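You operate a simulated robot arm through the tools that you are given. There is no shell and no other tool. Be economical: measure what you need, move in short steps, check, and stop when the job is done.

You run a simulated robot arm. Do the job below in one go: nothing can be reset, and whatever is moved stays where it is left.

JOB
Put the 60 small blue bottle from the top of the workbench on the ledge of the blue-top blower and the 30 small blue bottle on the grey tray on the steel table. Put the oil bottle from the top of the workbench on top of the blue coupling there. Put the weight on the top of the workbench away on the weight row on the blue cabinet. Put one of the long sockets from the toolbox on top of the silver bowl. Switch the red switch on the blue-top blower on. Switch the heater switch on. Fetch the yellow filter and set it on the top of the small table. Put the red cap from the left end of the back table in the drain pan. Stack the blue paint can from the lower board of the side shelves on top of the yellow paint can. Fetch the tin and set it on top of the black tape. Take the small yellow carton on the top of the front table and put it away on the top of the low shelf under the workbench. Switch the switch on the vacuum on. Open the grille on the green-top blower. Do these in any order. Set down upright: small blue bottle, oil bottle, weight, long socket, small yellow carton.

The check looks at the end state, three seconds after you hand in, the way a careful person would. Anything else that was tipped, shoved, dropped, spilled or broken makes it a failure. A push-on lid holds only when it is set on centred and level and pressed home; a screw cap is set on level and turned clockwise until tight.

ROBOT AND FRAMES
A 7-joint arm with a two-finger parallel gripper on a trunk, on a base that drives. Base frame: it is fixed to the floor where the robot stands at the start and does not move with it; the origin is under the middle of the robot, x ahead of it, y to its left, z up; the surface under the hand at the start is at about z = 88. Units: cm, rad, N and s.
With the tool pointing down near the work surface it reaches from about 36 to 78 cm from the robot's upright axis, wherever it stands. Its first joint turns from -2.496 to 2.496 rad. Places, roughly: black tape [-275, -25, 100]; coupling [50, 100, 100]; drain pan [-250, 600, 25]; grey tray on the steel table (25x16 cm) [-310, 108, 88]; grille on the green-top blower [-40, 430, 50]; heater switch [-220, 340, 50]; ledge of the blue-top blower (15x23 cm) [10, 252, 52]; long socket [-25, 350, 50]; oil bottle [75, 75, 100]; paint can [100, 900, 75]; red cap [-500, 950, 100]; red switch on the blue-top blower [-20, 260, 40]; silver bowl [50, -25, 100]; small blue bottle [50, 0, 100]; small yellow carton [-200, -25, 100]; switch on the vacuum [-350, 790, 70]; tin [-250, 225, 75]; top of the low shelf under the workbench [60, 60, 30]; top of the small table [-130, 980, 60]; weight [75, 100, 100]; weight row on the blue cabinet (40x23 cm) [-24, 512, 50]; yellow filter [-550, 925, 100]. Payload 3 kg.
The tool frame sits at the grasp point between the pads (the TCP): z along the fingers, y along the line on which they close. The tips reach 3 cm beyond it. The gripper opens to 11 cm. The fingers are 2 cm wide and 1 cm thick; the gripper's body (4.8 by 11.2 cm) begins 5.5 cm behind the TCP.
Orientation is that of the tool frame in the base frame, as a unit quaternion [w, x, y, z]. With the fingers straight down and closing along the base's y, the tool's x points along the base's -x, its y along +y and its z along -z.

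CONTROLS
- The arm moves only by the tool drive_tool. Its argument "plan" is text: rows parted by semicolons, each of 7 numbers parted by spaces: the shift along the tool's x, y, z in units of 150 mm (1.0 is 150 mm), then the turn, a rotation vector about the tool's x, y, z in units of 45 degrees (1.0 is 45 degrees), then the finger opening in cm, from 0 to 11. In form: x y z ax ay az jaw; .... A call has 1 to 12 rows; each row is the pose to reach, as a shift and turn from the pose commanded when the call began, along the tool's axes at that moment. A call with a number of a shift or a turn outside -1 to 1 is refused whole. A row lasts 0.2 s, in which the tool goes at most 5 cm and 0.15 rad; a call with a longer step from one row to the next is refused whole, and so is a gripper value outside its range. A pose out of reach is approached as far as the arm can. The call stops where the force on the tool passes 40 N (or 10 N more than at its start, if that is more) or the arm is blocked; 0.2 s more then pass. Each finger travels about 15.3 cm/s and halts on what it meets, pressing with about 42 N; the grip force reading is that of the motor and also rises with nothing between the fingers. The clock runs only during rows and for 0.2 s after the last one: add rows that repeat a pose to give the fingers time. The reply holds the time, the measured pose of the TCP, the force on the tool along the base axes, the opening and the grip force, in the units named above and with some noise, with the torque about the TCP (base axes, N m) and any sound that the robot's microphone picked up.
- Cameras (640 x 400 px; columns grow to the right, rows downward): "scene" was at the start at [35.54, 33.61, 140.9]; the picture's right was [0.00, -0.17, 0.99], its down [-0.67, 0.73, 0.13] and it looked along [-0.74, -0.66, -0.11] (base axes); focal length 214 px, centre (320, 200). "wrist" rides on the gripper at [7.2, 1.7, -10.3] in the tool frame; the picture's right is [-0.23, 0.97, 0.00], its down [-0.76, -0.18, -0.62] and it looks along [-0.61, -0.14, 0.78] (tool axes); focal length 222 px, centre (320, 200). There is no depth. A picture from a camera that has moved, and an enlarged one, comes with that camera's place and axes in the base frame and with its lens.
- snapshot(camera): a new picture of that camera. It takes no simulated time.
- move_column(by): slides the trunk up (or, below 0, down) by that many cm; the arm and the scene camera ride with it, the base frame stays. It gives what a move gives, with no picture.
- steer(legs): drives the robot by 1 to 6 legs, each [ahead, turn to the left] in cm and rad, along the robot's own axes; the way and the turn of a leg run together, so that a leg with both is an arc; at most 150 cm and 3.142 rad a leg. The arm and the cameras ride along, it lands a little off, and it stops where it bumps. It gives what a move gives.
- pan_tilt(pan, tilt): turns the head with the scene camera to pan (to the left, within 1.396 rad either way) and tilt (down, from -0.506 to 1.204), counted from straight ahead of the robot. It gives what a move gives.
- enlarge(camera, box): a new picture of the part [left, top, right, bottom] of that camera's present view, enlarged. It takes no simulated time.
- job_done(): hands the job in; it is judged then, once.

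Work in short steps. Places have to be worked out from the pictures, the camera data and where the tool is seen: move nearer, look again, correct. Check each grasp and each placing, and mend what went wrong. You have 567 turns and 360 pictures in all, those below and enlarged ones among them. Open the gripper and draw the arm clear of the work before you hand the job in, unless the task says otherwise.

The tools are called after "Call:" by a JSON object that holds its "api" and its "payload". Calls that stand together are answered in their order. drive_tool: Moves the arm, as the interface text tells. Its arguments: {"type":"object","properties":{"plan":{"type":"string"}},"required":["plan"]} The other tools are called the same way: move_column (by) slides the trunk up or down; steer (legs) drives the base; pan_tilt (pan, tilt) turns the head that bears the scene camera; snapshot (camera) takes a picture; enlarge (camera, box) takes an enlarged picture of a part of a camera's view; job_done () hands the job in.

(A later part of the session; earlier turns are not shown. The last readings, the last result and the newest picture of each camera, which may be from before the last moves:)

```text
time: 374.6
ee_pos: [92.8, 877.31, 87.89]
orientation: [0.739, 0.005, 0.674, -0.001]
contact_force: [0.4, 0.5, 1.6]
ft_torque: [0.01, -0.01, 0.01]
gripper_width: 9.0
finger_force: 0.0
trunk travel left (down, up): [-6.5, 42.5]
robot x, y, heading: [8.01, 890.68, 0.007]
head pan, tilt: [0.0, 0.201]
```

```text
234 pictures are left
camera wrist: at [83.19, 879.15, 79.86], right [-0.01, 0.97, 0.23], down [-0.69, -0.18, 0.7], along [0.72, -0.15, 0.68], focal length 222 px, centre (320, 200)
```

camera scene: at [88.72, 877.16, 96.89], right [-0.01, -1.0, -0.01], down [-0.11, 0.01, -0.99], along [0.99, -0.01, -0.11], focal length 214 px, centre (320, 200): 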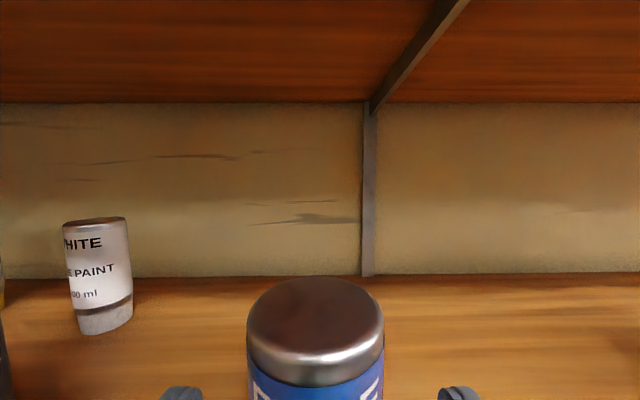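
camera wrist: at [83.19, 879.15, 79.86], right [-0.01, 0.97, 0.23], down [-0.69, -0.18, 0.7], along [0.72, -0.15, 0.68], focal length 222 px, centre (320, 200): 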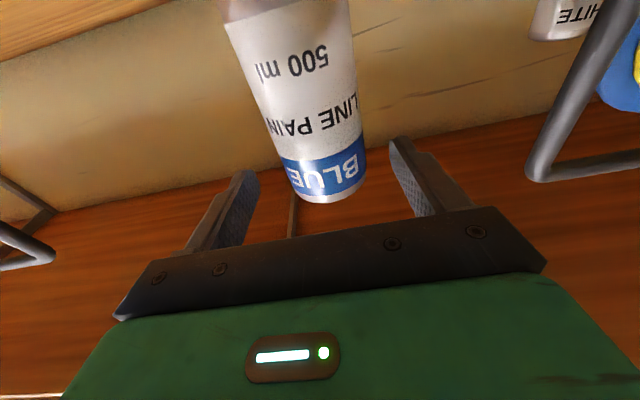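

The can's axis is (97.9,877.2), top ≈90.4. I advance 5.1 cm keeping z≈87.8 and close.

Call:
{"api": "drive_tool", "payload": {"plan": "0.012 0 0.12 0 0 0 9; 0.024 0 0.24 0 0 0 9; 0.033 0 0.34 0 0 0 9; 0.033 0 0.34 0 0 0 7; 0.033 0 0.34 0 0 0 5; 0.033 0 0.34 0 0 0 5; 0.033 0 0.34 0 0 0 5"}}

Call:
{"api": "snapshot", "payload": {"camera": "scene"}}

Call:
{"api": "snapshot", "payload": {"camera": "wrist"}}

```text
time: 376.2
ee_pos: [97.88, 877.3, 87.88]
orientation: [0.739, 0.003, 0.673, 0.0]
contact_force: [2.8, 1.2, 3.6]
ft_torque: [0.03, -0.24, 0.03]
gripper_width: 5.86
finger_force: 41.8
trunk travel left (down, up): [-6.5, 42.5]
robot x, y, heading: [8.26, 890.98, 0.006]
head pan, tilt: [0.0, 0.201]
```

```text
233 pictures are left
camera scene: at [93.81, 877.29, 96.79], right [-0.01, -1.0, 0.0], down [-0.11, 0.01, -0.99], along [0.99, 0.0, -0.11], focal length 214 px, centre (320, 200)
```

scene: 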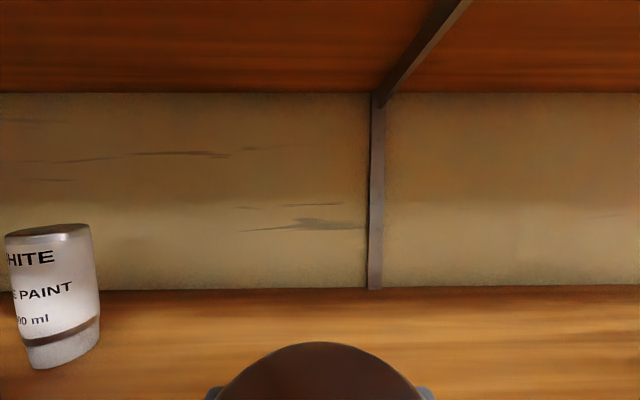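

```text
232 pictures are left
camera wrist: at [88.31, 879.26, 79.75], right [-0.02, 0.97, 0.23], down [-0.69, -0.18, 0.7], along [0.72, -0.15, 0.68], focal length 222 px, centre (320, 200)
```

wrist: 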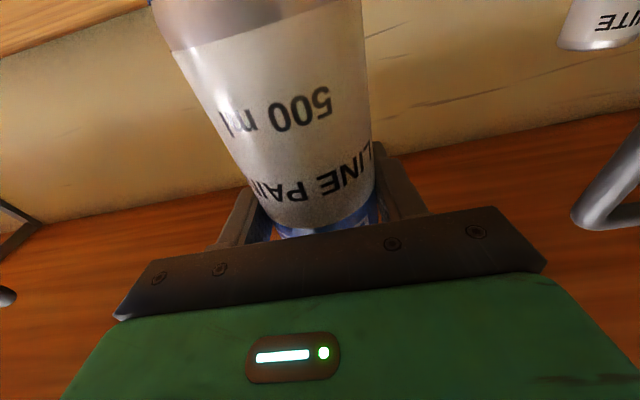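

Gripped (5.86 cm). I lift 3 cm and check, then back the robot out.

Call:
{"api": "move_column", "payload": {"by": 3}}

Call:
{"api": "steer", "payload": {"legs": [[-22, 0]]}}

Call:
{"api": "pan_tilt", "payload": {"pan": 0.5, "tilt": 0.2}}

Call:
{"api": "snapshot", "payload": {"camera": "scene"}}

Call:
{"api": "snapshot", "payload": {"camera": "wrist"}}

```text
time: 376.9
ee_pos: [97.91, 877.34, 90.65]
orientation: [0.738, 0.005, 0.674, -0.001]
contact_force: [-0.6, 0.3, -4.9]
ft_torque: [0.04, -0.05, -0.03]
gripper_width: 5.8
finger_force: 42.1
trunk travel left (down, up): [-9.5, 39.5]
robot x, y, heading: [8.38, 890.69, 0.008]
head pan, tilt: [0.0, 0.201]
```

```text
time: 378.6
ee_pos: [75.87, 877.39, 90.78]
orientation: [0.739, 0.004, 0.674, 0.0]
contact_force: [0.8, 0.1, -4.1]
ft_torque: [0.01, -0.03, 0.01]
gripper_width: 5.84
finger_force: 41.9
trunk travel left (down, up): [-9.5, 39.5]
robot x, y, heading: [-14.27, 890.52, 0.006]
head pan, tilt: [0.0, 0.201]
```

```text
time: 379.6
ee_pos: [75.83, 877.42, 90.76]
orientation: [0.739, 0.004, 0.673, 0.0]
contact_force: [0.0, -0.6, -4.0]
ft_torque: [-0.01, -0.05, -0.01]
gripper_width: 5.85
finger_force: 41.8
trunk travel left (down, up): [-9.5, 39.5]
robot x, y, heading: [-13.97, 890.59, 0.007]
head pan, tilt: [0.499, 0.201]
```

```text
231 pictures are left
camera scene: at [70.68, 881.7, 99.65], right [0.47, -0.88, 0.04], down [-0.08, -0.09, -0.99], along [0.88, 0.47, -0.12], focal length 214 px, centre (320, 200)
```

scene: 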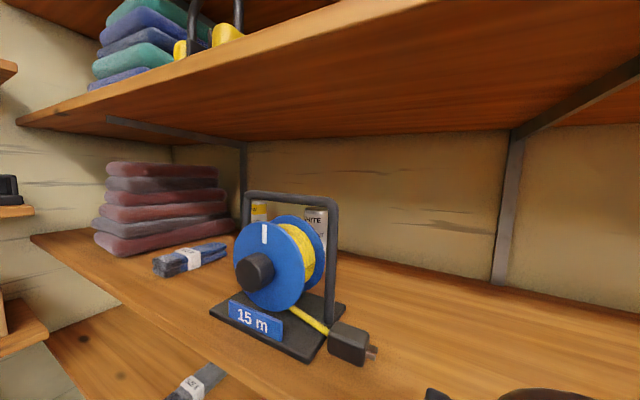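

```text
230 pictures are left
camera wrist: at [66.25, 879.21, 82.7], right [-0.02, 0.97, 0.23], down [-0.69, -0.18, 0.7], along [0.72, -0.15, 0.68], focal length 222 px, centre (320, 200)
```

wrist: 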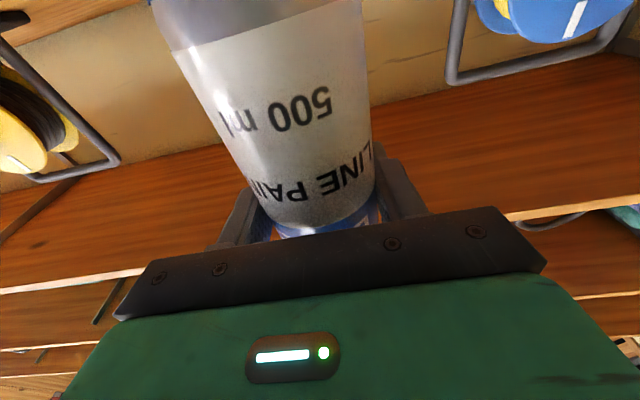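

Blue can held level. I reposition the base to y≈914 by an angled reverse, keeping the can clear of the shelf.

Call:
{"api": "steer", "payload": {"legs": [[0, -0.5], [-48, 0], [0, 0.5]]}}

Call:
{"api": "drive_tool", "payload": {"plan": "0 0.33 0 0 0 0 5; 0 0.66 0 0 0 0 5; 0 1 0 0 0 0 5"}}

```text
time: 385.4
ee_pos: [32.65, 901.13, 90.73]
orientation: [0.739, 0.001, 0.674, 0.003]
contact_force: [0.7, -0.1, -4.3]
ft_torque: [-0.02, -0.01, 0.05]
gripper_width: 5.81
finger_force: 41.5
trunk travel left (down, up): [-9.5, 39.5]
robot x, y, heading: [-57.16, 911.25, 0.018]
head pan, tilt: [0.499, 0.201]
```

```text
refused: row 3 steps farther than a row can; nothing moved
```

Call:
{"api": "drive_tool", "payload": {"plan": "-0.11 0.225 0 0 0 0 5; -0.22 0.45 0 0 0 0 5; -0.33 0.675 0 0 0 0 5; -0.45 0.9 0 0 0 0 5"}}

Call:
{"api": "drive_tool", "payload": {"plan": "-0.11 0.225 0 0 0 0 5; -0.22 0.45 0 0 0 0 5; -0.33 0.675 0 0 0 0 5; -0.45 0.9 0 0 0 0 5"}}

Call:
{"api": "steer", "payload": {"legs": [[0, -0.02], [38, 0]]}}

Call:
{"api": "pan_tilt", "payload": {"pan": 0, "tilt": 0.3}}

Call:
{"api": "snapshot", "payload": {"camera": "scene"}}

```text
time: 386.4
ee_pos: [32.17, 914.65, 97.62]
orientation: [0.739, 0.002, 0.674, 0.003]
contact_force: [-0.6, -0.9, -4.1]
ft_torque: [-0.03, -0.05, 0.08]
gripper_width: 5.86
finger_force: 41.7
trunk travel left (down, up): [-9.5, 39.5]
robot x, y, heading: [-57.06, 911.4, 0.011]
head pan, tilt: [0.499, 0.201]
```

```text
time: 387.4
ee_pos: [31.37, 927.87, 104.27]
orientation: [0.739, 0.002, 0.674, 0.002]
contact_force: [0.2, -1.9, -5.0]
ft_torque: [-0.03, -0.04, 0.06]
gripper_width: 5.85
finger_force: 42.7
trunk travel left (down, up): [-9.5, 39.5]
robot x, y, heading: [-57.0, 911.55, 0.014]
head pan, tilt: [0.499, 0.201]
```

```text
time: 390.1
ee_pos: [69.19, 926.54, 104.18]
orientation: [0.739, 0.005, 0.673, -0.002]
contact_force: [0.7, 0.8, -4.0]
ft_torque: [-0.01, -0.03, -0.03]
gripper_width: 5.83
finger_force: 42.2
trunk travel left (down, up): [-9.5, 39.5]
robot x, y, heading: [-19.62, 911.41, 0.007]
head pan, tilt: [0.499, 0.201]
```

```text
time: 391.1
ee_pos: [69.07, 926.53, 104.35]
orientation: [0.739, 0.007, 0.674, -0.004]
contact_force: [-0.1, -0.4, -3.8]
ft_torque: [0.03, -0.02, 0.0]
gripper_width: 5.84
finger_force: 41.9
trunk travel left (down, up): [-9.5, 39.5]
robot x, y, heading: [-19.76, 911.22, 0.003]
head pan, tilt: [0.0, 0.3]
```

```text
229 pictures are left
camera scene: at [65.04, 926.46, 112.42], right [-0.01, -1.0, 0.0], down [-0.21, 0.01, -0.98], along [0.98, -0.01, -0.21], focal length 214 px, centre (320, 200)
```

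scene: 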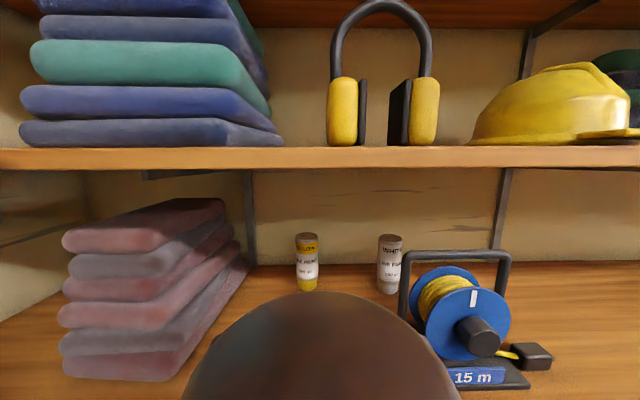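

Board underside is at 111, so the head must be lowered; yellow can axis is roughly (119.7,929.85). I lower 7 cm, shift to y≈929.8 and drive 20 cm ahead for a closer look.

Call:
{"api": "drive_tool", "payload": {"plan": "0.24 0.11 0 0 0 0 5; 0.47 0.22 0 0 0 0 5"}}

Call:
{"api": "steer", "payload": {"legs": [[20, 0]]}}

Call:
{"api": "snapshot", "payload": {"camera": "scene"}}

Call:
{"api": "snapshot", "payload": {"camera": "wrist"}}

```text
time: 391.7
ee_pos: [69.93, 929.53, 97.32]
orientation: [0.738, 0.006, 0.675, -0.003]
contact_force: [-0.4, -0.7, -3.3]
ft_torque: [0.0, 0.08, 0.02]
gripper_width: 5.84
finger_force: 41.8
trunk travel left (down, up): [-9.5, 39.5]
robot x, y, heading: [-19.65, 911.07, 0.002]
head pan, tilt: [0.0, 0.3]
```

```text
time: 393.2
ee_pos: [89.94, 929.32, 97.48]
orientation: [0.738, 0.007, 0.674, -0.004]
contact_force: [-0.1, 0.5, -3.5]
ft_torque: [0.03, -0.01, 0.01]
gripper_width: 5.84
finger_force: 42.1
trunk travel left (down, up): [-9.5, 39.5]
robot x, y, heading: [0.29, 911.27, -0.003]
head pan, tilt: [0.0, 0.3]
```

```text
228 pictures are left
camera scene: at [85.9, 929.28, 105.54], right [-0.02, -1.0, -0.01], down [-0.21, 0.01, -0.98], along [0.98, -0.01, -0.21], focal length 214 px, centre (320, 200)
```

scene: 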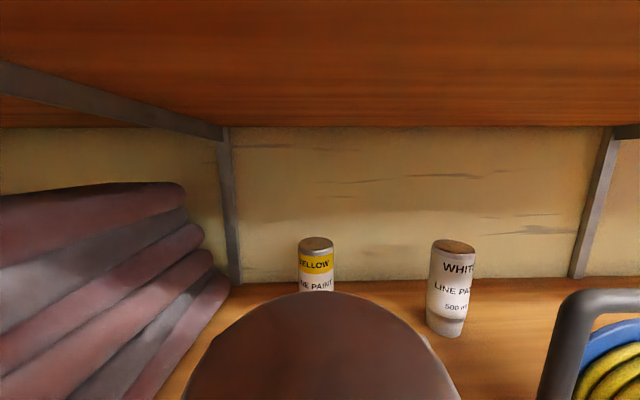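

```text
227 pictures are left
camera wrist: at [80.28, 931.3, 89.43], right [-0.01, 0.97, 0.23], down [-0.69, -0.17, 0.7], along [0.72, -0.16, 0.68], focal length 222 px, centre (320, 200)
```

wrist: 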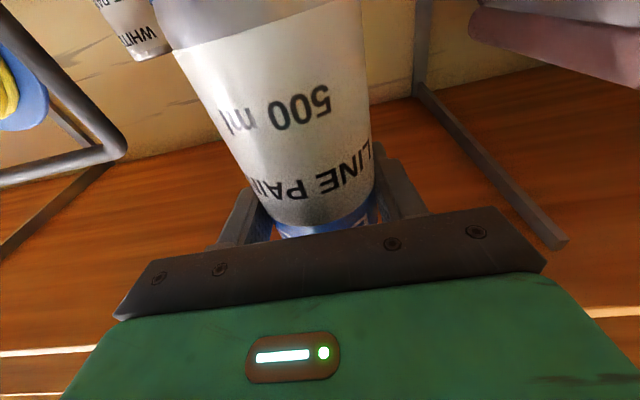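

Yellow top centre ≈(119.2,929.7,91). I raise to z≈104.2, fold the head flat (tilt 1.2) and advance by driving in two steps, watching the force.

Call:
{"api": "pan_tilt", "payload": {"pan": 0, "tilt": 1.2}}

Call:
{"api": "drive_tool", "payload": {"plan": "-0.22 0.015 0 0 0 0 5; -0.45 0.03 0 0 0 0 5"}}

Call:
{"api": "steer", "payload": {"legs": [[15, 0]]}}

Call:
{"api": "snapshot", "payload": {"camera": "wrist"}}

```text
time: 394.4
ee_pos: [89.89, 929.33, 97.48]
orientation: [0.739, 0.008, 0.674, -0.005]
contact_force: [-0.9, 0.3, -4.6]
ft_torque: [-0.01, 0.0, 0.01]
gripper_width: 5.87
finger_force: 42.3
trunk travel left (down, up): [-9.5, 39.5]
robot x, y, heading: [0.32, 911.52, 0.001]
head pan, tilt: [0.0, 1.201]
```

```text
time: 395.1
ee_pos: [89.25, 929.76, 104.11]
orientation: [0.738, 0.007, 0.675, -0.004]
contact_force: [0.4, 0.7, -4.4]
ft_torque: [0.02, -0.03, -0.02]
gripper_width: 5.83
finger_force: 42.4
trunk travel left (down, up): [-9.5, 39.5]
robot x, y, heading: [0.2, 910.79, -0.005]
head pan, tilt: [0.0, 1.201]
```

```text
time: 396.1
ee_pos: [95.48, 929.64, 104.18]
orientation: [0.738, 0.008, 0.675, -0.003]
contact_force: [-72.7, -18.3, -18.8]
ft_torque: [0.62, -6.16, 4.26]
gripper_width: 5.86
finger_force: 42.3
trunk travel left (down, up): [-9.5, 39.5]
robot x, y, heading: [6.87, 911.51, 0.0]
head pan, tilt: [0.0, 1.201]
stopped in leg 1: the force on the tool passed its limit at 247 N (the readings are from after the stop); the commanded pose is now the measured one
```

```text
226 pictures are left
camera wrist: at [85.88, 931.65, 96.22], right [0.0, 0.97, 0.23], down [-0.69, -0.17, 0.7], along [0.72, -0.16, 0.67], focal length 222 px, centre (320, 200)
```

wrist: 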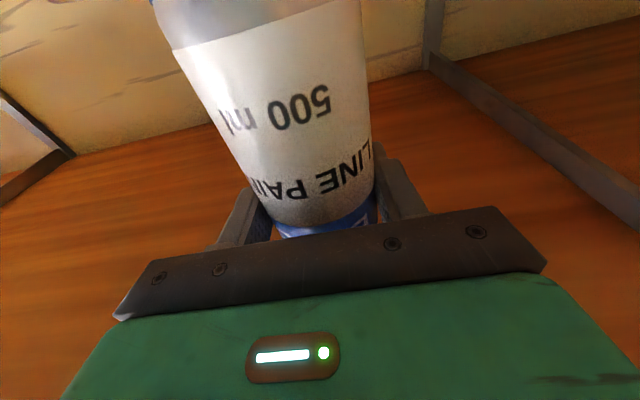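

The head mount, ~8.5 cm above the TCP, met the upper board's edge. I back out and check the shelf for disturbance.

Call:
{"api": "steer", "payload": {"legs": [[-25, 0]]}}

Call:
{"api": "pan_tilt", "payload": {"pan": 0, "tilt": 0}}

Call:
{"api": "snapshot", "payload": {"camera": "scene"}}

Call:
{"api": "snapshot", "payload": {"camera": "wrist"}}

```text
time: 397.9
ee_pos: [70.74, 929.68, 103.73]
orientation: [0.737, 0.008, 0.676, -0.004]
contact_force: [0.7, -0.2, -4.9]
ft_torque: [-0.01, -0.04, 0.01]
gripper_width: 5.86
finger_force: 42.4
trunk travel left (down, up): [-9.5, 39.5]
robot x, y, heading: [-18.81, 911.45, -0.004]
head pan, tilt: [0.0, 1.201]
```

```text
time: 399.3
ee_pos: [70.64, 929.69, 103.85]
orientation: [0.737, 0.009, 0.676, -0.005]
contact_force: [0.0, 0.6, -4.5]
ft_torque: [0.0, -0.01, -0.01]
gripper_width: 5.84
finger_force: 41.6
trunk travel left (down, up): [-9.5, 39.5]
robot x, y, heading: [-18.53, 911.47, -0.007]
head pan, tilt: [0.0, 0.0]
```

```text
225 pictures are left
camera scene: at [66.12, 929.6, 114.68], right [-0.02, -1.0, -0.01], down [0.08, 0.0, -1.0], along [1.0, -0.02, 0.08], focal length 214 px, centre (320, 200)
```

scene: 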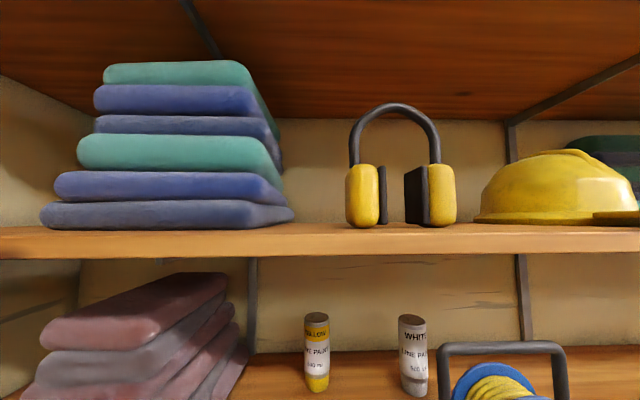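

```text
224 pictures are left
camera wrist: at [60.96, 931.67, 95.88], right [0.0, 0.97, 0.23], down [-0.69, -0.17, 0.71], along [0.73, -0.16, 0.67], focal length 222 px, centre (320, 200)
```

wrist: 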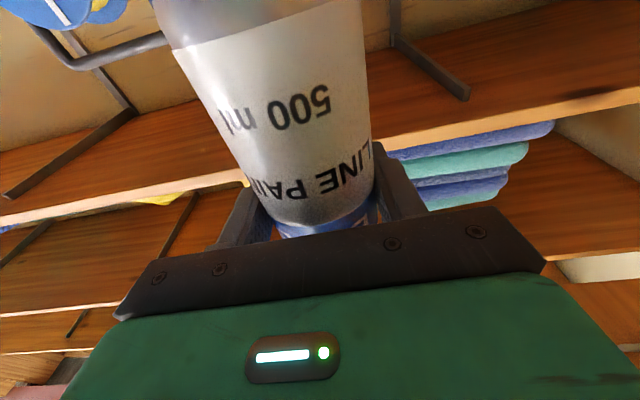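

Nothing was disturbed. I need a lower grip: I'll set the blue can on the board's front edge in the gap near y≈918 and regrasp it lower. I move there and look.

Call:
{"api": "drive_tool", "payload": {"plan": "0.12 -0.25 0 0 0 0 5; 0.24 -0.5 0 0 0 0 5; 0.4 -0.78 0 0 0 0 5"}}

Call:
{"api": "pan_tilt", "payload": {"pan": 0, "tilt": 0.6}}

Call:
{"api": "snapshot", "payload": {"camera": "scene"}}

```text
time: 400.1
ee_pos: [70.71, 918.2, 97.77]
orientation: [0.736, 0.009, 0.677, -0.005]
contact_force: [0.1, 1.4, -5.0]
ft_torque: [0.03, -0.03, -0.09]
gripper_width: 5.83
finger_force: 42.1
trunk travel left (down, up): [-9.5, 39.5]
robot x, y, heading: [-18.78, 911.47, -0.006]
head pan, tilt: [0.0, 0.0]
```

```text
time: 401.1
ee_pos: [70.71, 918.21, 97.8]
orientation: [0.736, 0.008, 0.677, -0.005]
contact_force: [0.3, 0.2, -4.5]
ft_torque: [0.02, -0.03, -0.01]
gripper_width: 5.82
finger_force: 42.2
trunk travel left (down, up): [-9.5, 39.5]
robot x, y, heading: [-18.59, 911.16, -0.003]
head pan, tilt: [0.0, 0.6]
```

```text
223 pictures are left
camera scene: at [66.48, 918.17, 103.09], right [-0.02, -1.0, -0.01], down [-0.49, 0.01, -0.87], along [0.87, -0.01, -0.49], focal length 214 px, centre (320, 200)
```

scene: 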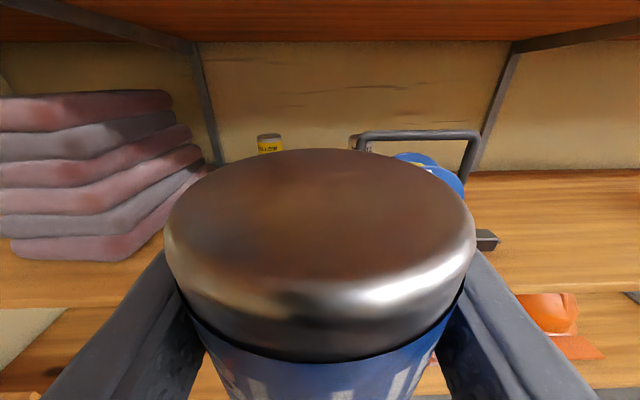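

The can's axis coincides with the TCP and its top is 3.3 cm above it. I look to both sides past the can to see the free gap on the board.

Call:
{"api": "pan_tilt", "payload": {"pan": 0.9, "tilt": 0.5}}

Call:
{"api": "snapshot", "payload": {"camera": "scene"}}

Call:
{"api": "pan_tilt", "payload": {"pan": -0.8, "tilt": 0.5}}

Call:
{"api": "snapshot", "payload": {"camera": "scene"}}

```text
time: 402.3
ee_pos: [70.72, 918.26, 97.8]
orientation: [0.736, 0.009, 0.676, -0.005]
contact_force: [0.7, 0.4, -5.0]
ft_torque: [0.04, -0.04, 0.02]
gripper_width: 5.82
finger_force: 42.4
trunk travel left (down, up): [-9.5, 39.5]
robot x, y, heading: [-18.53, 911.19, -0.005]
head pan, tilt: [0.901, 0.499]
```

```text
222 pictures are left
camera scene: at [63.36, 925.35, 103.78], right [0.77, -0.64, 0.06], down [-0.23, -0.37, -0.9], along [0.6, 0.68, -0.43], focal length 214 px, centre (320, 200)
```

scene: 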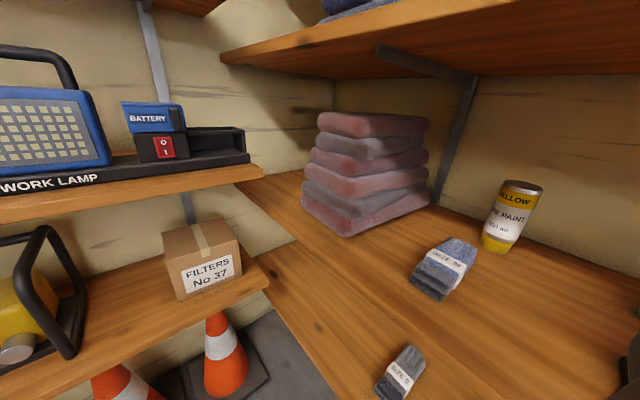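

```text
time: 404.1
ee_pos: [70.75, 918.31, 97.77]
orientation: [0.736, 0.009, 0.677, -0.005]
contact_force: [-0.8, -0.5, -4.3]
ft_torque: [0.0, -0.02, -0.04]
gripper_width: 5.85
finger_force: 41.7
trunk travel left (down, up): [-9.5, 39.5]
robot x, y, heading: [-18.16, 911.33, 0.0]
head pan, tilt: [-0.799, 0.499]
```

```text
221 pictures are left
camera scene: at [63.79, 911.7, 103.74], right [-0.73, -0.68, -0.06], down [-0.25, 0.35, -0.9], along [0.64, -0.64, -0.43], focal length 214 px, centre (320, 200)
```

scene: 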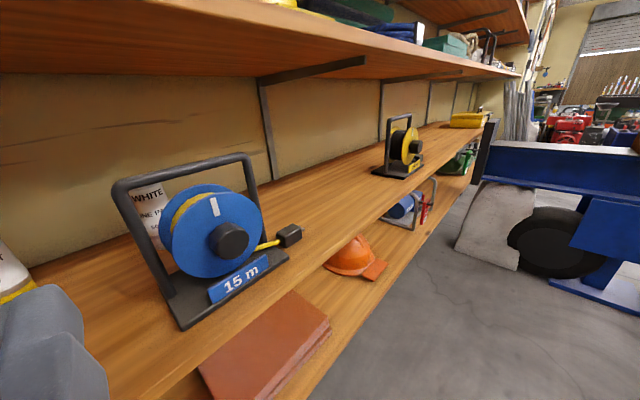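

The free gap on board 3 is y≈912–929 at the front. I lower to z≈89 at y≈920.5 and drive ahead 19 cm.

Call:
{"api": "drive_tool", "payload": {"plan": "0.29 0.07 0 0 0 0 5; 0.58 0.147 0 0 0 0 5"}}

Call:
{"api": "pan_tilt", "payload": {"pan": 0, "tilt": 0.6}}

Call:
{"api": "steer", "payload": {"legs": [[19, 0]]}}

Call:
{"api": "snapshot", "payload": {"camera": "wrist"}}

```text
time: 404.7
ee_pos: [71.44, 920.2, 89.35]
orientation: [0.737, 0.01, 0.676, -0.006]
contact_force: [0.1, 0.2, -3.7]
ft_torque: [0.05, 0.05, -0.03]
gripper_width: 5.81
finger_force: 42.1
trunk travel left (down, up): [-9.5, 39.5]
robot x, y, heading: [-18.65, 911.58, -0.003]
head pan, tilt: [-0.799, 0.499]
```

```text
time: 405.8
ee_pos: [71.59, 920.21, 89.37]
orientation: [0.736, 0.008, 0.677, -0.005]
contact_force: [0.4, 0.0, -3.6]
ft_torque: [0.01, -0.03, 0.01]
gripper_width: 5.85
finger_force: 42.3
trunk travel left (down, up): [-9.5, 39.5]
robot x, y, heading: [-18.39, 911.65, -0.008]
head pan, tilt: [0.0, 0.6]
```

```text
time: 407.4
ee_pos: [90.6, 920.22, 89.29]
orientation: [0.737, 0.009, 0.676, -0.005]
contact_force: [0.0, 0.1, -3.8]
ft_torque: [0.02, 0.03, -0.02]
gripper_width: 5.84
finger_force: 42.3
trunk travel left (down, up): [-9.5, 39.5]
robot x, y, heading: [0.66, 911.38, -0.009]
head pan, tilt: [0.0, 0.6]
```

```text
220 pictures are left
camera wrist: at [80.98, 922.05, 81.36], right [0.0, 0.97, 0.23], down [-0.69, -0.17, 0.71], along [0.72, -0.16, 0.67], focal length 222 px, centre (320, 200)
```

wrist: 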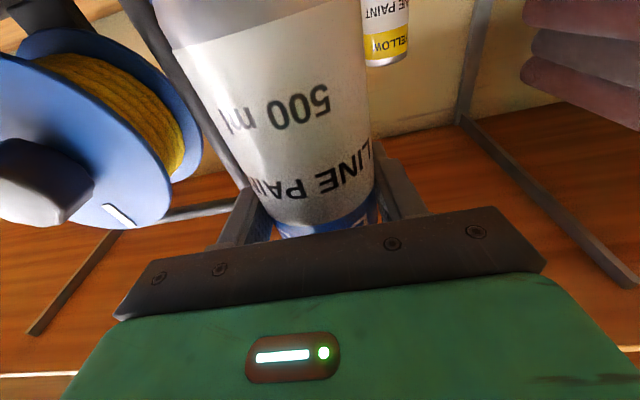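

I lower in fine steps until the can stands on the board.

Call:
{"api": "drive_tool", "payload": {"plan": "0.04 0 0.04 0 0 0 5; 0.07 0 0.04 0 0 0 5; 0.085 0 0.04 0 0 0 5; 0.1 0 0.04 0 0 0 5; 0.11 0 0.04 0 0 0 5"}}

```text
time: 408.6
ee_pos: [91.34, 920.07, 87.87]
orientation: [0.738, 0.009, 0.675, -0.005]
contact_force: [-0.9, -1.2, 0.7]
ft_torque: [-0.12, -0.01, -0.02]
gripper_width: 5.82
finger_force: 42.1
trunk travel left (down, up): [-9.5, 39.5]
robot x, y, heading: [0.83, 911.33, -0.006]
head pan, tilt: [0.0, 0.6]
```

It stands. I open the fingers, slide down 6 cm along the can, and regrip.

Call:
{"api": "drive_tool", "payload": {"plan": "0 0 0 0 0 0 7; 0 0 0 0 0 0 8; 0 0 0 0 0 0 8; 0.15 0 -0.01 0 0 0 8; 0.3 0 -0.03 0 0 0 8; 0.39 0 -0.04 0 0 0 8"}}

Call:
{"api": "snapshot", "payload": {"camera": "wrist"}}

Call:
{"api": "snapshot", "payload": {"camera": "scene"}}

```text
time: 409.9
ee_pos: [91.28, 919.97, 81.85]
orientation: [0.736, 0.008, 0.677, -0.004]
contact_force: [0.1, 0.5, 1.0]
ft_torque: [-0.01, -0.01, 0.0]
gripper_width: 7.96
finger_force: 0.1
trunk travel left (down, up): [-9.5, 39.5]
robot x, y, heading: [0.97, 911.17, -0.007]
head pan, tilt: [0.0, 0.6]
```

```text
219 pictures are left
camera wrist: at [81.6, 922.06, 73.92], right [0.0, 0.97, 0.23], down [-0.69, -0.17, 0.71], along [0.73, -0.16, 0.67], focal length 222 px, centre (320, 200)
```

wrist: 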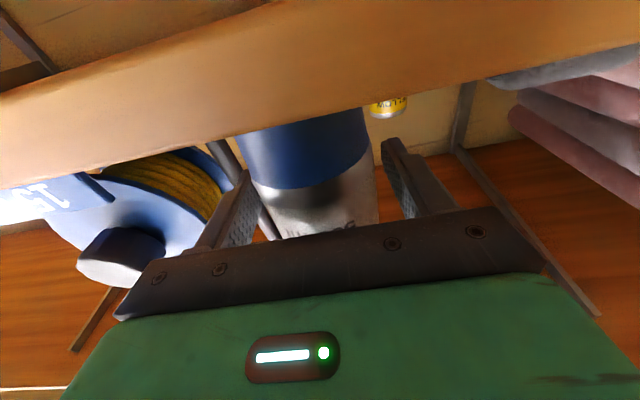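

```text
218 pictures are left
camera scene: at [87.07, 920.02, 87.21], right [-0.02, -1.0, -0.01], down [-0.49, 0.01, -0.87], along [0.87, -0.01, -0.49], focal length 214 px, centre (320, 200)
```

scene: 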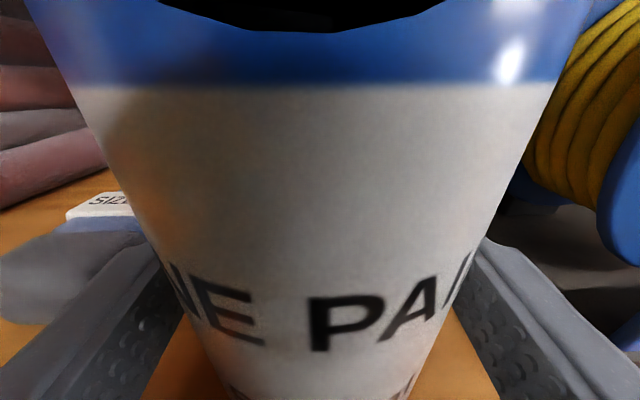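

Straddling well at the lower body. I close to regrip.

Call:
{"api": "drive_tool", "payload": {"plan": "0 0 0 0 0 0 6.5; 0 0 0 0 0 0 4.5; 0 0 0 0 0 0 4.5; 0 0 0 0 0 0 4.5"}}

Call:
{"api": "drive_tool", "payload": {"plan": "-0.1 0 0 0 0 0 4.5; -0.2 0 0 0 0 0 4.5"}}

Call:
{"api": "snapshot", "payload": {"camera": "wrist"}}

```text
time: 410.9
ee_pos: [91.34, 920.06, 82.02]
orientation: [0.737, 0.008, 0.676, -0.004]
contact_force: [-0.3, 0.8, -0.2]
ft_torque: [0.04, 0.0, 0.01]
gripper_width: 5.68
finger_force: 42.5
trunk travel left (down, up): [-9.5, 39.5]
robot x, y, heading: [0.36, 911.13, -0.006]
head pan, tilt: [0.0, 0.6]
```

```text
time: 411.6
ee_pos: [91.18, 920.13, 84.87]
orientation: [0.737, 0.008, 0.676, -0.005]
contact_force: [-0.1, 0.1, -4.9]
ft_torque: [0.0, -0.06, 0.0]
gripper_width: 5.68
finger_force: 42.4
trunk travel left (down, up): [-9.5, 39.5]
robot x, y, heading: [0.48, 911.35, -0.003]
head pan, tilt: [0.0, 0.6]
```

```text
217 pictures are left
camera wrist: at [81.43, 922.06, 76.85], right [0.0, 0.97, 0.23], down [-0.69, -0.17, 0.7], along [0.72, -0.16, 0.67], focal length 222 px, centre (320, 200)
```

wrist: 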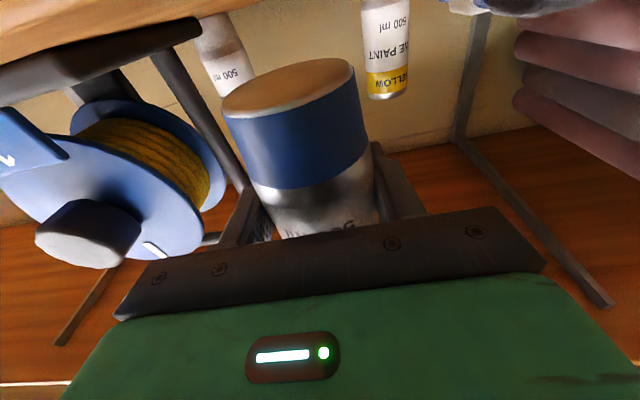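

Held 6 cm above its base. I raise to z≈98.4 while moving to y≈929.6, and fold the head flat.

Call:
{"api": "drive_tool", "payload": {"plan": "-0.2 0.15 0 0 0 0 4.5; -0.45 0.32 0 0 0 0 4.5; -0.7 0.5 0 0 0 0 4.5; -0.92 0.63 0 0 0 0 4.5"}}

Call:
{"api": "snapshot", "payload": {"camera": "wrist"}}

Call:
{"api": "pan_tilt", "payload": {"pan": 0, "tilt": 1.2}}

```text
time: 412.6
ee_pos: [89.91, 929.5, 98.88]
orientation: [0.736, 0.009, 0.677, -0.004]
contact_force: [1.0, -1.0, -4.6]
ft_torque: [0.0, -0.04, 0.02]
gripper_width: 5.68
finger_force: 42.0
trunk travel left (down, up): [-9.5, 39.5]
robot x, y, heading: [0.67, 911.26, -0.009]
head pan, tilt: [0.0, 0.6]
```

```text
216 pictures are left
camera wrist: at [80.23, 931.42, 90.77], right [0.0, 0.97, 0.23], down [-0.69, -0.17, 0.71], along [0.73, -0.16, 0.67], focal length 222 px, centre (320, 200)
```

wrist: 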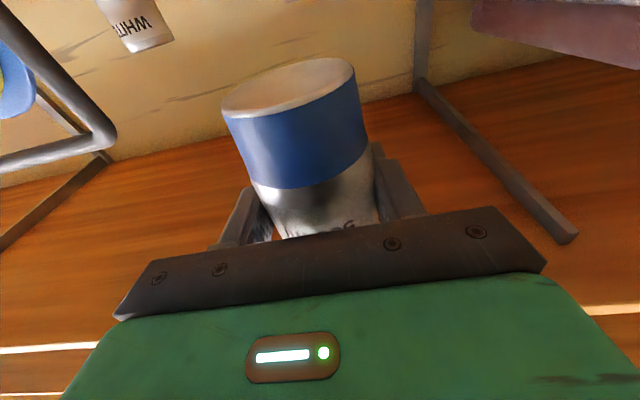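

```text
time: 413.6
ee_pos: [89.88, 929.47, 98.69]
orientation: [0.737, 0.009, 0.676, -0.005]
contact_force: [0.9, -0.1, -3.9]
ft_torque: [0.0, -0.01, -0.01]
gripper_width: 5.69
finger_force: 42.2
trunk travel left (down, up): [-9.5, 39.5]
robot x, y, heading: [0.36, 911.2, -0.006]
head pan, tilt: [0.0, 1.201]
```

I advance in cautious steps: 10 cm first.

Call:
{"api": "steer", "payload": {"legs": [[10, 0]]}}

Call:
{"api": "steer", "payload": {"legs": [[10, 0]]}}

Call:
{"api": "snapshot", "payload": {"camera": "wrist"}}

```text
time: 414.7
ee_pos: [100.19, 929.36, 98.74]
orientation: [0.737, 0.009, 0.676, -0.005]
contact_force: [0.0, -0.2, -4.7]
ft_torque: [0.03, 0.0, 0.01]
gripper_width: 5.69
finger_force: 41.5
trunk travel left (down, up): [-9.5, 39.5]
robot x, y, heading: [10.96, 911.54, -0.006]
head pan, tilt: [0.0, 1.201]
```

```text
time: 415.9
ee_pos: [110.09, 929.26, 98.89]
orientation: [0.736, 0.009, 0.677, -0.006]
contact_force: [0.3, 0.3, -4.6]
ft_torque: [-0.01, 0.03, -0.04]
gripper_width: 5.7
finger_force: 41.6
trunk travel left (down, up): [-9.5, 39.5]
robot x, y, heading: [20.51, 911.1, -0.002]
head pan, tilt: [0.0, 1.201]
```

```text
215 pictures are left
camera wrist: at [100.4, 931.31, 90.84], right [0.0, 0.97, 0.23], down [-0.69, -0.17, 0.7], along [0.72, -0.16, 0.67], focal length 222 px, centre (320, 200)
```

wrist: 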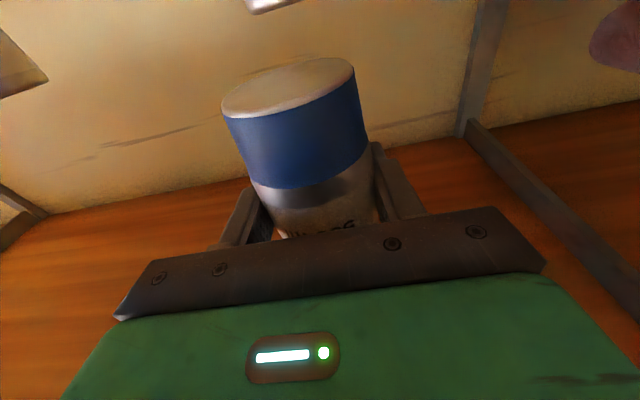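

No contact so far; yellow top z≈91.1. I drive 8 cm more.

Call:
{"api": "steer", "payload": {"legs": [[8, 0]]}}

Call:
{"api": "snapshot", "payload": {"camera": "wrist"}}

```text
time: 416.9
ee_pos: [118.26, 929.48, 98.91]
orientation: [0.736, 0.008, 0.677, -0.004]
contact_force: [-0.7, -0.3, -3.4]
ft_torque: [0.03, 0.01, 0.0]
gripper_width: 5.66
finger_force: 42.1
trunk travel left (down, up): [-9.5, 39.5]
robot x, y, heading: [28.89, 911.12, 0.001]
head pan, tilt: [0.0, 1.201]
```

```text
214 pictures are left
camera wrist: at [108.5, 931.43, 90.9], right [0.0, 0.97, 0.23], down [-0.69, -0.17, 0.7], along [0.73, -0.16, 0.67], focal length 222 px, centre (320, 200)
```

wrist: 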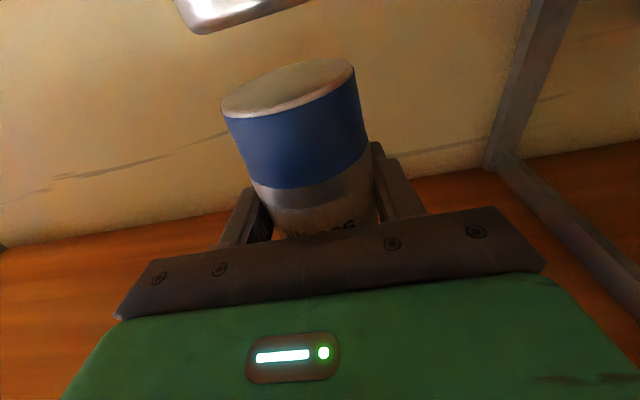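

The blue can needs about +1.2 cm in x and −0.5 cm in y. I correct, then lower gently to contact.

Call:
{"api": "drive_tool", "payload": {"plan": "0 -0.033 0.08 0 0 0 4.5; 0.06 -0.033 0.08 0 0 0 4.5; 0.09 -0.033 0.08 0 0 0 4.5; 0.105 -0.033 0.08 0 0 0 4.5; 0.118 -0.033 0.08 0 0 0 4.5"}}

Call:
{"api": "snapshot", "payload": {"camera": "wrist"}}

```text
time: 418.1
ee_pos: [119.55, 928.82, 97.18]
orientation: [0.736, 0.008, 0.676, -0.004]
contact_force: [0.1, -0.4, -4.0]
ft_torque: [0.03, -0.04, -0.02]
gripper_width: 5.69
finger_force: 42.0
trunk travel left (down, up): [-9.5, 39.5]
robot x, y, heading: [28.95, 911.0, -0.005]
head pan, tilt: [0.0, 1.201]
```

```text
213 pictures are left
camera wrist: at [109.82, 930.91, 89.29], right [0.0, 0.97, 0.23], down [-0.69, -0.17, 0.71], along [0.73, -0.16, 0.67], focal length 222 px, centre (320, 200)
```

wrist: 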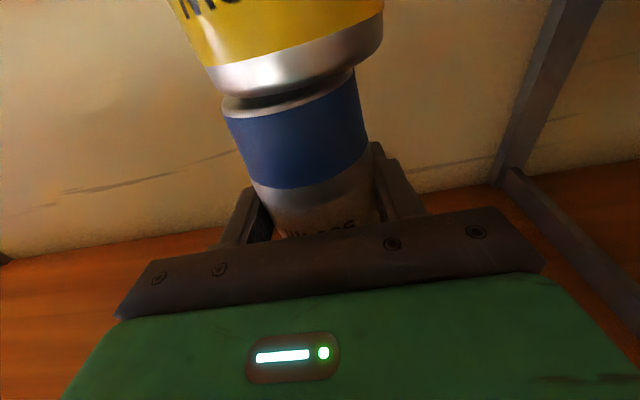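

Very close over the yellow can; laterally it needs about +0.5 cm y. I shift that and lower in fine steps to find contact.

Call:
{"api": "drive_tool", "payload": {"plan": "0 0.03 0 0 0 0 4.5; 0.012 0.03 0 0 0 0 4.5; 0.024 0.03 0 0 0 0 4.5; 0.036 0.03 0 0 0 0 4.5; 0.048 0.03 0 0 0 0 4.5"}}

Call:
{"api": "snapshot", "payload": {"camera": "wrist"}}

```text
time: 419.3
ee_pos: [119.41, 929.27, 97.04]
orientation: [0.738, 0.007, 0.675, -0.003]
contact_force: [0.9, 1.6, 12.5]
ft_torque: [0.16, 0.29, -0.05]
gripper_width: 5.68
finger_force: 42.0
trunk travel left (down, up): [-9.5, 39.5]
robot x, y, heading: [28.75, 911.33, 0.001]
head pan, tilt: [0.0, 1.201]
```

```text
212 pictures are left
camera wrist: at [109.86, 931.34, 88.91], right [0.0, 0.97, 0.23], down [-0.69, -0.17, 0.7], along [0.72, -0.16, 0.67], focal length 222 px, centre (320, 200)
```

wrist: 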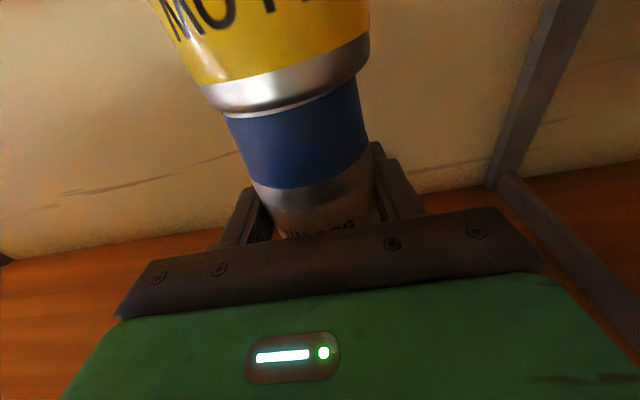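

Contact at exactly the expected height (yellow top 91.0) and laterally aligned. The torque suggests the contact is a bit toward −x, so I lift a hair, shift −0.5 cm and set down again.

Call:
{"api": "drive_tool", "payload": {"plan": "-0.03 0 0 0 0 0 4.5; -0.03 0 -0.035 0 0 0 4.5; -0.015 0 -0.035 0 0 0 4.5; -0.005 0 -0.035 0 0 0 4.5; 0.003 0 -0.035 0 0 0 4.5"}}

Call:
{"api": "snapshot", "payload": {"camera": "wrist"}}

```text
time: 420.5
ee_pos: [118.76, 929.47, 97.0]
orientation: [0.738, 0.008, 0.674, -0.004]
contact_force: [3.8, 1.4, 27.6]
ft_torque: [0.1, 0.24, -0.04]
gripper_width: 5.65
finger_force: 42.3
trunk travel left (down, up): [-9.5, 39.5]
robot x, y, heading: [28.28, 911.16, -0.001]
head pan, tilt: [0.0, 1.201]
```

```text
211 pictures are left
camera wrist: at [109.24, 931.35, 88.89], right [0.0, 0.97, 0.23], down [-0.69, -0.17, 0.7], along [0.72, -0.16, 0.67], focal length 222 px, centre (320, 200)
```

wrist: 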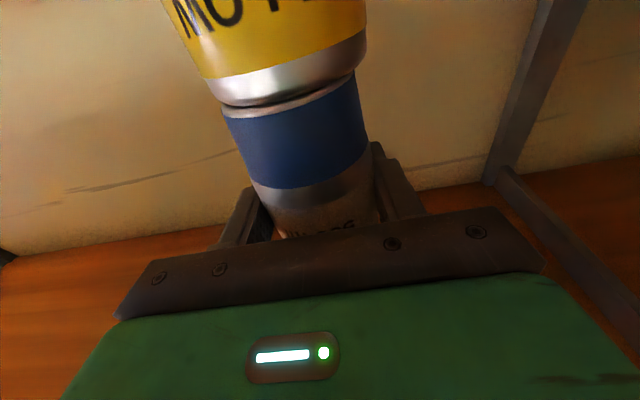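

CoP is now near the centre and the alignment is within half a centimetre. I unload slightly, open, and draw straight back.

Call:
{"api": "drive_tool", "payload": {"plan": "-0.008 0 0 0 0 0 5.6; -0.01 0 0 0 0 0 7; -0.01 0 0 0 0 0 8.5; -0.01 0 0 0 0 0 8.5; -0.01 0 -0.2 0 0 0 8.5; -0.01 0 -0.5 0 0 0 8.5; -0.01 0 -0.8 0 0 0 8.5"}}

Call:
{"api": "steer", "payload": {"legs": [[-30, 0]]}}

Call:
{"api": "pan_tilt", "payload": {"pan": 0, "tilt": 0.2}}

Call:
{"api": "snapshot", "payload": {"camera": "scene"}}

```text
time: 422.1
ee_pos: [107.13, 929.32, 95.57]
orientation: [0.736, 0.008, 0.676, -0.004]
contact_force: [-0.1, 0.3, 0.4]
ft_torque: [0.0, -0.01, 0.02]
gripper_width: 8.53
finger_force: 0.1
trunk travel left (down, up): [-9.5, 39.5]
robot x, y, heading: [29.22, 911.36, -0.001]
head pan, tilt: [0.0, 1.201]
```

```text
time: 424.2
ee_pos: [77.06, 929.63, 95.71]
orientation: [0.736, 0.007, 0.677, -0.003]
contact_force: [-0.1, 1.0, 0.3]
ft_torque: [0.01, 0.02, 0.0]
gripper_width: 8.49
finger_force: 0.0
trunk travel left (down, up): [-9.5, 39.5]
robot x, y, heading: [-0.91, 910.92, -0.0]
head pan, tilt: [0.0, 1.201]
```

```text
time: 425.4
ee_pos: [77.03, 929.53, 95.68]
orientation: [0.737, 0.008, 0.676, -0.004]
contact_force: [0.3, 0.2, -0.2]
ft_torque: [0.03, -0.01, 0.01]
gripper_width: 8.48
finger_force: 0.0
trunk travel left (down, up): [-9.5, 39.5]
robot x, y, heading: [-1.19, 911.04, -0.006]
head pan, tilt: [0.0, 0.201]
```

```text
210 pictures are left
camera scene: at [73.02, 929.53, 104.72], right [-0.02, -1.0, -0.01], down [-0.12, 0.01, -0.99], along [0.99, -0.02, -0.12], focal length 214 px, centre (320, 200)
```

scene: 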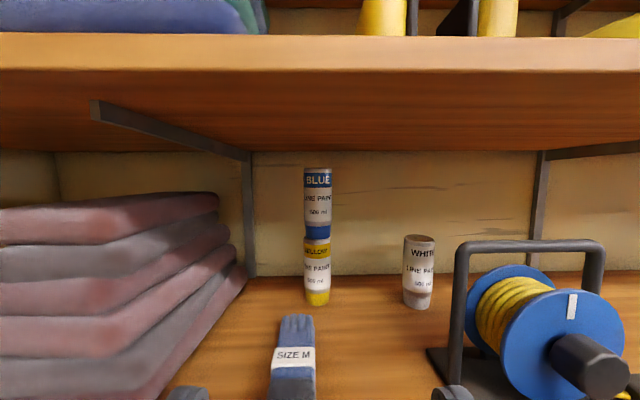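

Blue stands neatly on yellow. I rotate the hand back to pointing down while retracting, and raise the trunk for travel to the red cap.

Call:
{"api": "drive_tool", "payload": {"plan": "-0.1 0 -0.1 0 0.167 0 8.5; -0.2 0 -0.2 0 0.333 0 8.5; -0.3 0 -0.3 0 0.5 0 8.5; -0.4 0 -0.4 0 0.667 0 8.5; -0.5 0 -0.5 0 0.833 0 8.5; -0.5 0 -0.6 0 1 0 8.5"}}

Call:
{"api": "drive_tool", "payload": {"plan": "0.1 0 0 0 0.167 0 8.5; 0.2 0 0 0 0.333 0 8.5; 0.3 0 0 0 0.5 0 8.5; 0.4 0 0 0 0.667 0 8.5; 0.5 0 0 0 0.833 0 8.5; 0.5 0 0 0 1 0 8.5"}}

Call:
{"api": "drive_tool", "payload": {"plan": "0.2 -0.1 0 0 0.12 0 8.5; 0.5 -0.2 0 0 0.12 0 8.5; 0.8 -0.3 0 0 0.12 0 8.5"}}

Call:
{"api": "move_column", "payload": {"by": 35}}

```text
time: 426.8
ee_pos: [67.27, 930.0, 103.18]
orientation: [0.428, 0.002, 0.904, -0.009]
contact_force: [1.7, -2.0, -10.3]
ft_torque: [0.23, -0.36, 0.22]
gripper_width: 8.49
finger_force: 0.1
out of reach, approached as far as the arm can: row 4
trunk travel left (down, up): [-9.5, 39.5]
robot x, y, heading: [-1.19, 911.03, -0.002]
head pan, tilt: [0.0, 0.201]
```

```text
time: 428.2
ee_pos: [62.64, 929.84, 96.59]
orientation: [0.043, 0.008, 0.999, 0.003]
contact_force: [-0.4, 0.5, 0.5]
ft_torque: [0.05, -0.04, -0.02]
gripper_width: 8.48
finger_force: 0.1
trunk travel left (down, up): [-9.5, 39.5]
robot x, y, heading: [-1.34, 911.35, -0.001]
head pan, tilt: [0.0, 0.201]
```

```text
time: 429.0
ee_pos: [50.34, 925.61, 95.6]
orientation: [-0.005, 0.009, 1.0, 0.004]
contact_force: [0.1, 1.5, 0.2]
ft_torque: [-0.04, -0.02, 0.0]
gripper_width: 8.51
finger_force: 0.1
trunk travel left (down, up): [-9.5, 39.5]
robot x, y, heading: [-1.27, 911.6, -0.005]
head pan, tilt: [0.0, 0.201]
```

```text
time: 432.4
ee_pos: [50.54, 925.65, 130.61]
orientation: [-0.005, 0.008, 1.0, 0.004]
contact_force: [-1.0, 0.3, -1.0]
ft_torque: [-0.02, -0.02, -0.01]
gripper_width: 8.53
finger_force: 0.1
trunk travel left (down, up): [-44.5, 4.5]
robot x, y, heading: [-1.13, 911.19, -0.002]
head pan, tilt: [0.0, 0.201]
```

I check the shelf once, then reverse along y≈911 and on westward down the corridor.

Call:
{"api": "pan_tilt", "payload": {"pan": 0, "tilt": -0.5}}

Call:
{"api": "snapshot", "payload": {"camera": "scene"}}

Call:
{"api": "steer", "payload": {"legs": [[-145, 0], [-45, 0], [0, 0.15], [-140, 0]]}}

```text
time: 433.5
ee_pos: [50.47, 925.7, 130.61]
orientation: [-0.005, 0.007, 1.0, 0.004]
contact_force: [-0.6, 0.3, -0.2]
ft_torque: [0.03, 0.02, -0.01]
gripper_width: 8.49
finger_force: 0.0
trunk travel left (down, up): [-44.5, 4.5]
robot x, y, heading: [-1.44, 911.1, -0.006]
head pan, tilt: [0.0, -0.499]
```

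```text
209 pictures are left
camera scene: at [65.96, 925.27, 136.91], right [-0.02, -1.0, -0.01], down [-0.88, 0.02, -0.47], along [0.47, 0.0, -0.88], focal length 214 px, centre (320, 200)
```

scene: 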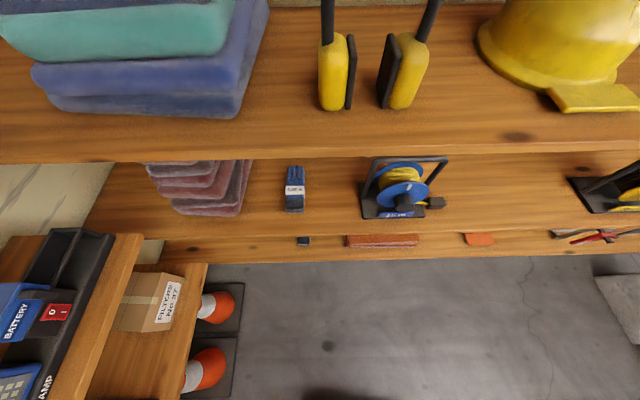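

```text
time: 450.3
ee_pos: [-281.22, 918.29, 130.66]
orientation: [-0.006, -0.051, 0.999, 0.003]
contact_force: [-0.3, -0.3, 0.2]
ft_torque: [0.02, -0.02, 0.02]
gripper_width: 8.51
finger_force: 0.1
trunk travel left (down, up): [-44.5, 4.5]
robot x, y, heading: [-330.4, 898.27, 0.119]
head pan, tilt: [0.0, -0.499]
```

All fine. I continue reversing to about (-478,868), then turn left to face the table end.

Call:
{"api": "steer", "payload": {"legs": [[0, 0.09], [-150, 0], [0, 1.75]]}}

Call:
{"api": "snapshot", "payload": {"camera": "scene"}}

```text
time: 462.5
ee_pos: [-510.31, 906.75, 130.68]
orientation: [0.005, 0.83, -0.558, 0.001]
contact_force: [-0.7, -0.2, -0.6]
ft_torque: [0.07, 0.02, 0.02]
gripper_width: 8.49
finger_force: 0.1
trunk travel left (down, up): [-44.5, 4.5]
robot x, y, heading: [-471.17, 867.08, 1.964]
head pan, tilt: [0.0, -0.499]
```

```text
208 pictures are left
camera scene: at [-515.44, 920.54, 136.97], right [0.93, 0.38, -0.01], down [0.33, -0.82, -0.47], along [-0.18, 0.43, -0.88], focal length 214 px, centre (320, 200)
```

scene: 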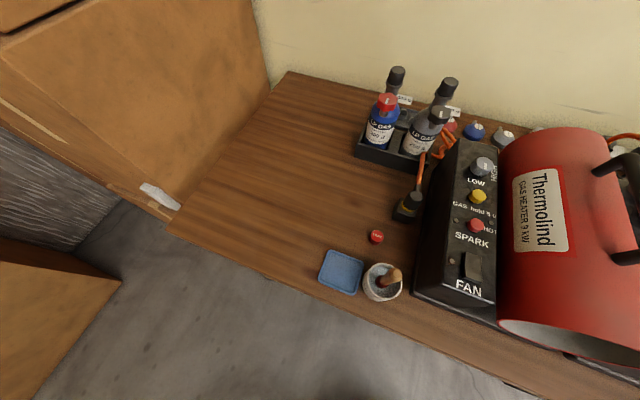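

The red cap is at about (-509.7,939.7). I advance 10 cm and bring the hand above it, turned so the wrist camera faces the free side, then look again.

Call:
{"api": "steer", "payload": {"legs": [[10, 0]]}}

Call:
{"api": "drive_tool", "payload": {"plan": "-0.2 -0.02 0 0 0 -0.18 8.5; -0.4 -0.05 0.05 0 0 -0.36 8; -0.6 -0.07 0.1 0 0 -0.54 7; -0.8 -0.1 0.2 0 0 -0.72 7; -1 -0.12 0.3 0 0 -0.9 7"}}

Call:
{"api": "pan_tilt", "payload": {"pan": 0, "tilt": 0.2}}

Call:
{"api": "snapshot", "payload": {"camera": "scene"}}

Call:
{"api": "snapshot", "payload": {"camera": "wrist"}}

```text
time: 463.7
ee_pos: [-514.09, 915.88, 130.63]
orientation: [0.006, 0.831, -0.557, 0.002]
contact_force: [0.6, -0.2, -0.3]
ft_torque: [0.0, -0.01, -0.01]
gripper_width: 8.5
finger_force: 0.0
trunk travel left (down, up): [-44.5, 4.5]
robot x, y, heading: [-474.25, 876.45, 1.965]
head pan, tilt: [0.0, -0.499]
```

```text
time: 464.9
ee_pos: [-514.32, 919.16, 129.44]
orientation: [0.005, 0.92, -0.392, 0.0]
contact_force: [0.1, 0.0, 0.7]
ft_torque: [-0.05, 0.08, 0.0]
gripper_width: 7.0
finger_force: 0.1
out of reach, approached as far as the arm can: row 3, 4, 5
trunk travel left (down, up): [-44.5, 4.5]
robot x, y, heading: [-474.75, 876.39, 1.967]
head pan, tilt: [0.0, -0.499]
```

```text
time: 466.0
ee_pos: [-514.48, 919.13, 129.45]
orientation: [0.006, 0.92, -0.392, 0.001]
contact_force: [0.3, 0.5, 0.0]
ft_torque: [-0.02, 0.01, 0.0]
gripper_width: 6.99
finger_force: 0.1
trunk travel left (down, up): [-44.5, 4.5]
robot x, y, heading: [-474.52, 876.34, 1.968]
head pan, tilt: [0.0, 0.201]
```

```text
207 pictures are left
camera scene: at [-520.41, 925.65, 133.21], right [0.72, 0.69, -0.01], down [0.68, -0.7, 0.2], along [0.13, -0.15, -0.98], focal length 214 px, centre (320, 200)
```

scene: 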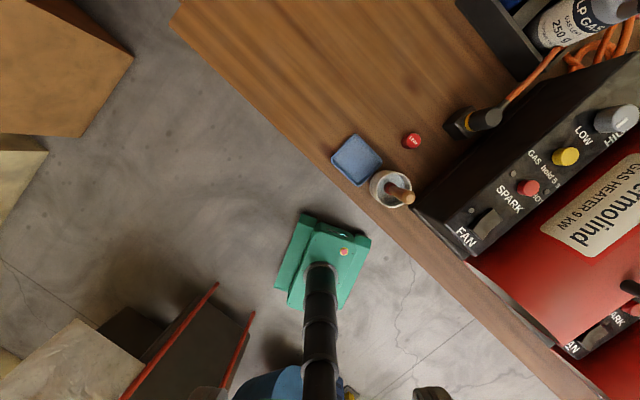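

```text
206 pictures are left
camera wrist: at [-510.65, 912.9, 139.88], right [-0.86, -0.51, 0.01], down [-0.4, 0.68, 0.62], along [-0.32, 0.53, -0.79], focal length 222 px, centre (320, 200)
```

wrist: 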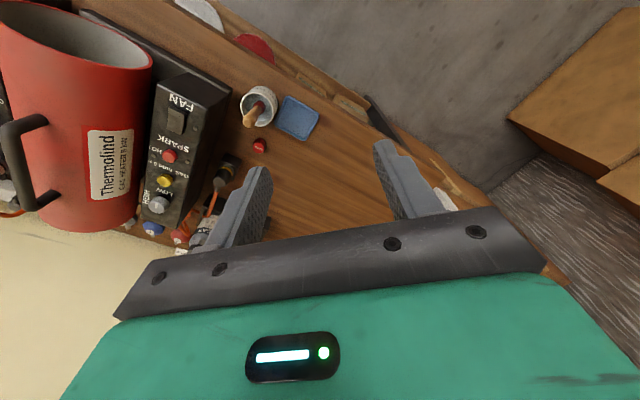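

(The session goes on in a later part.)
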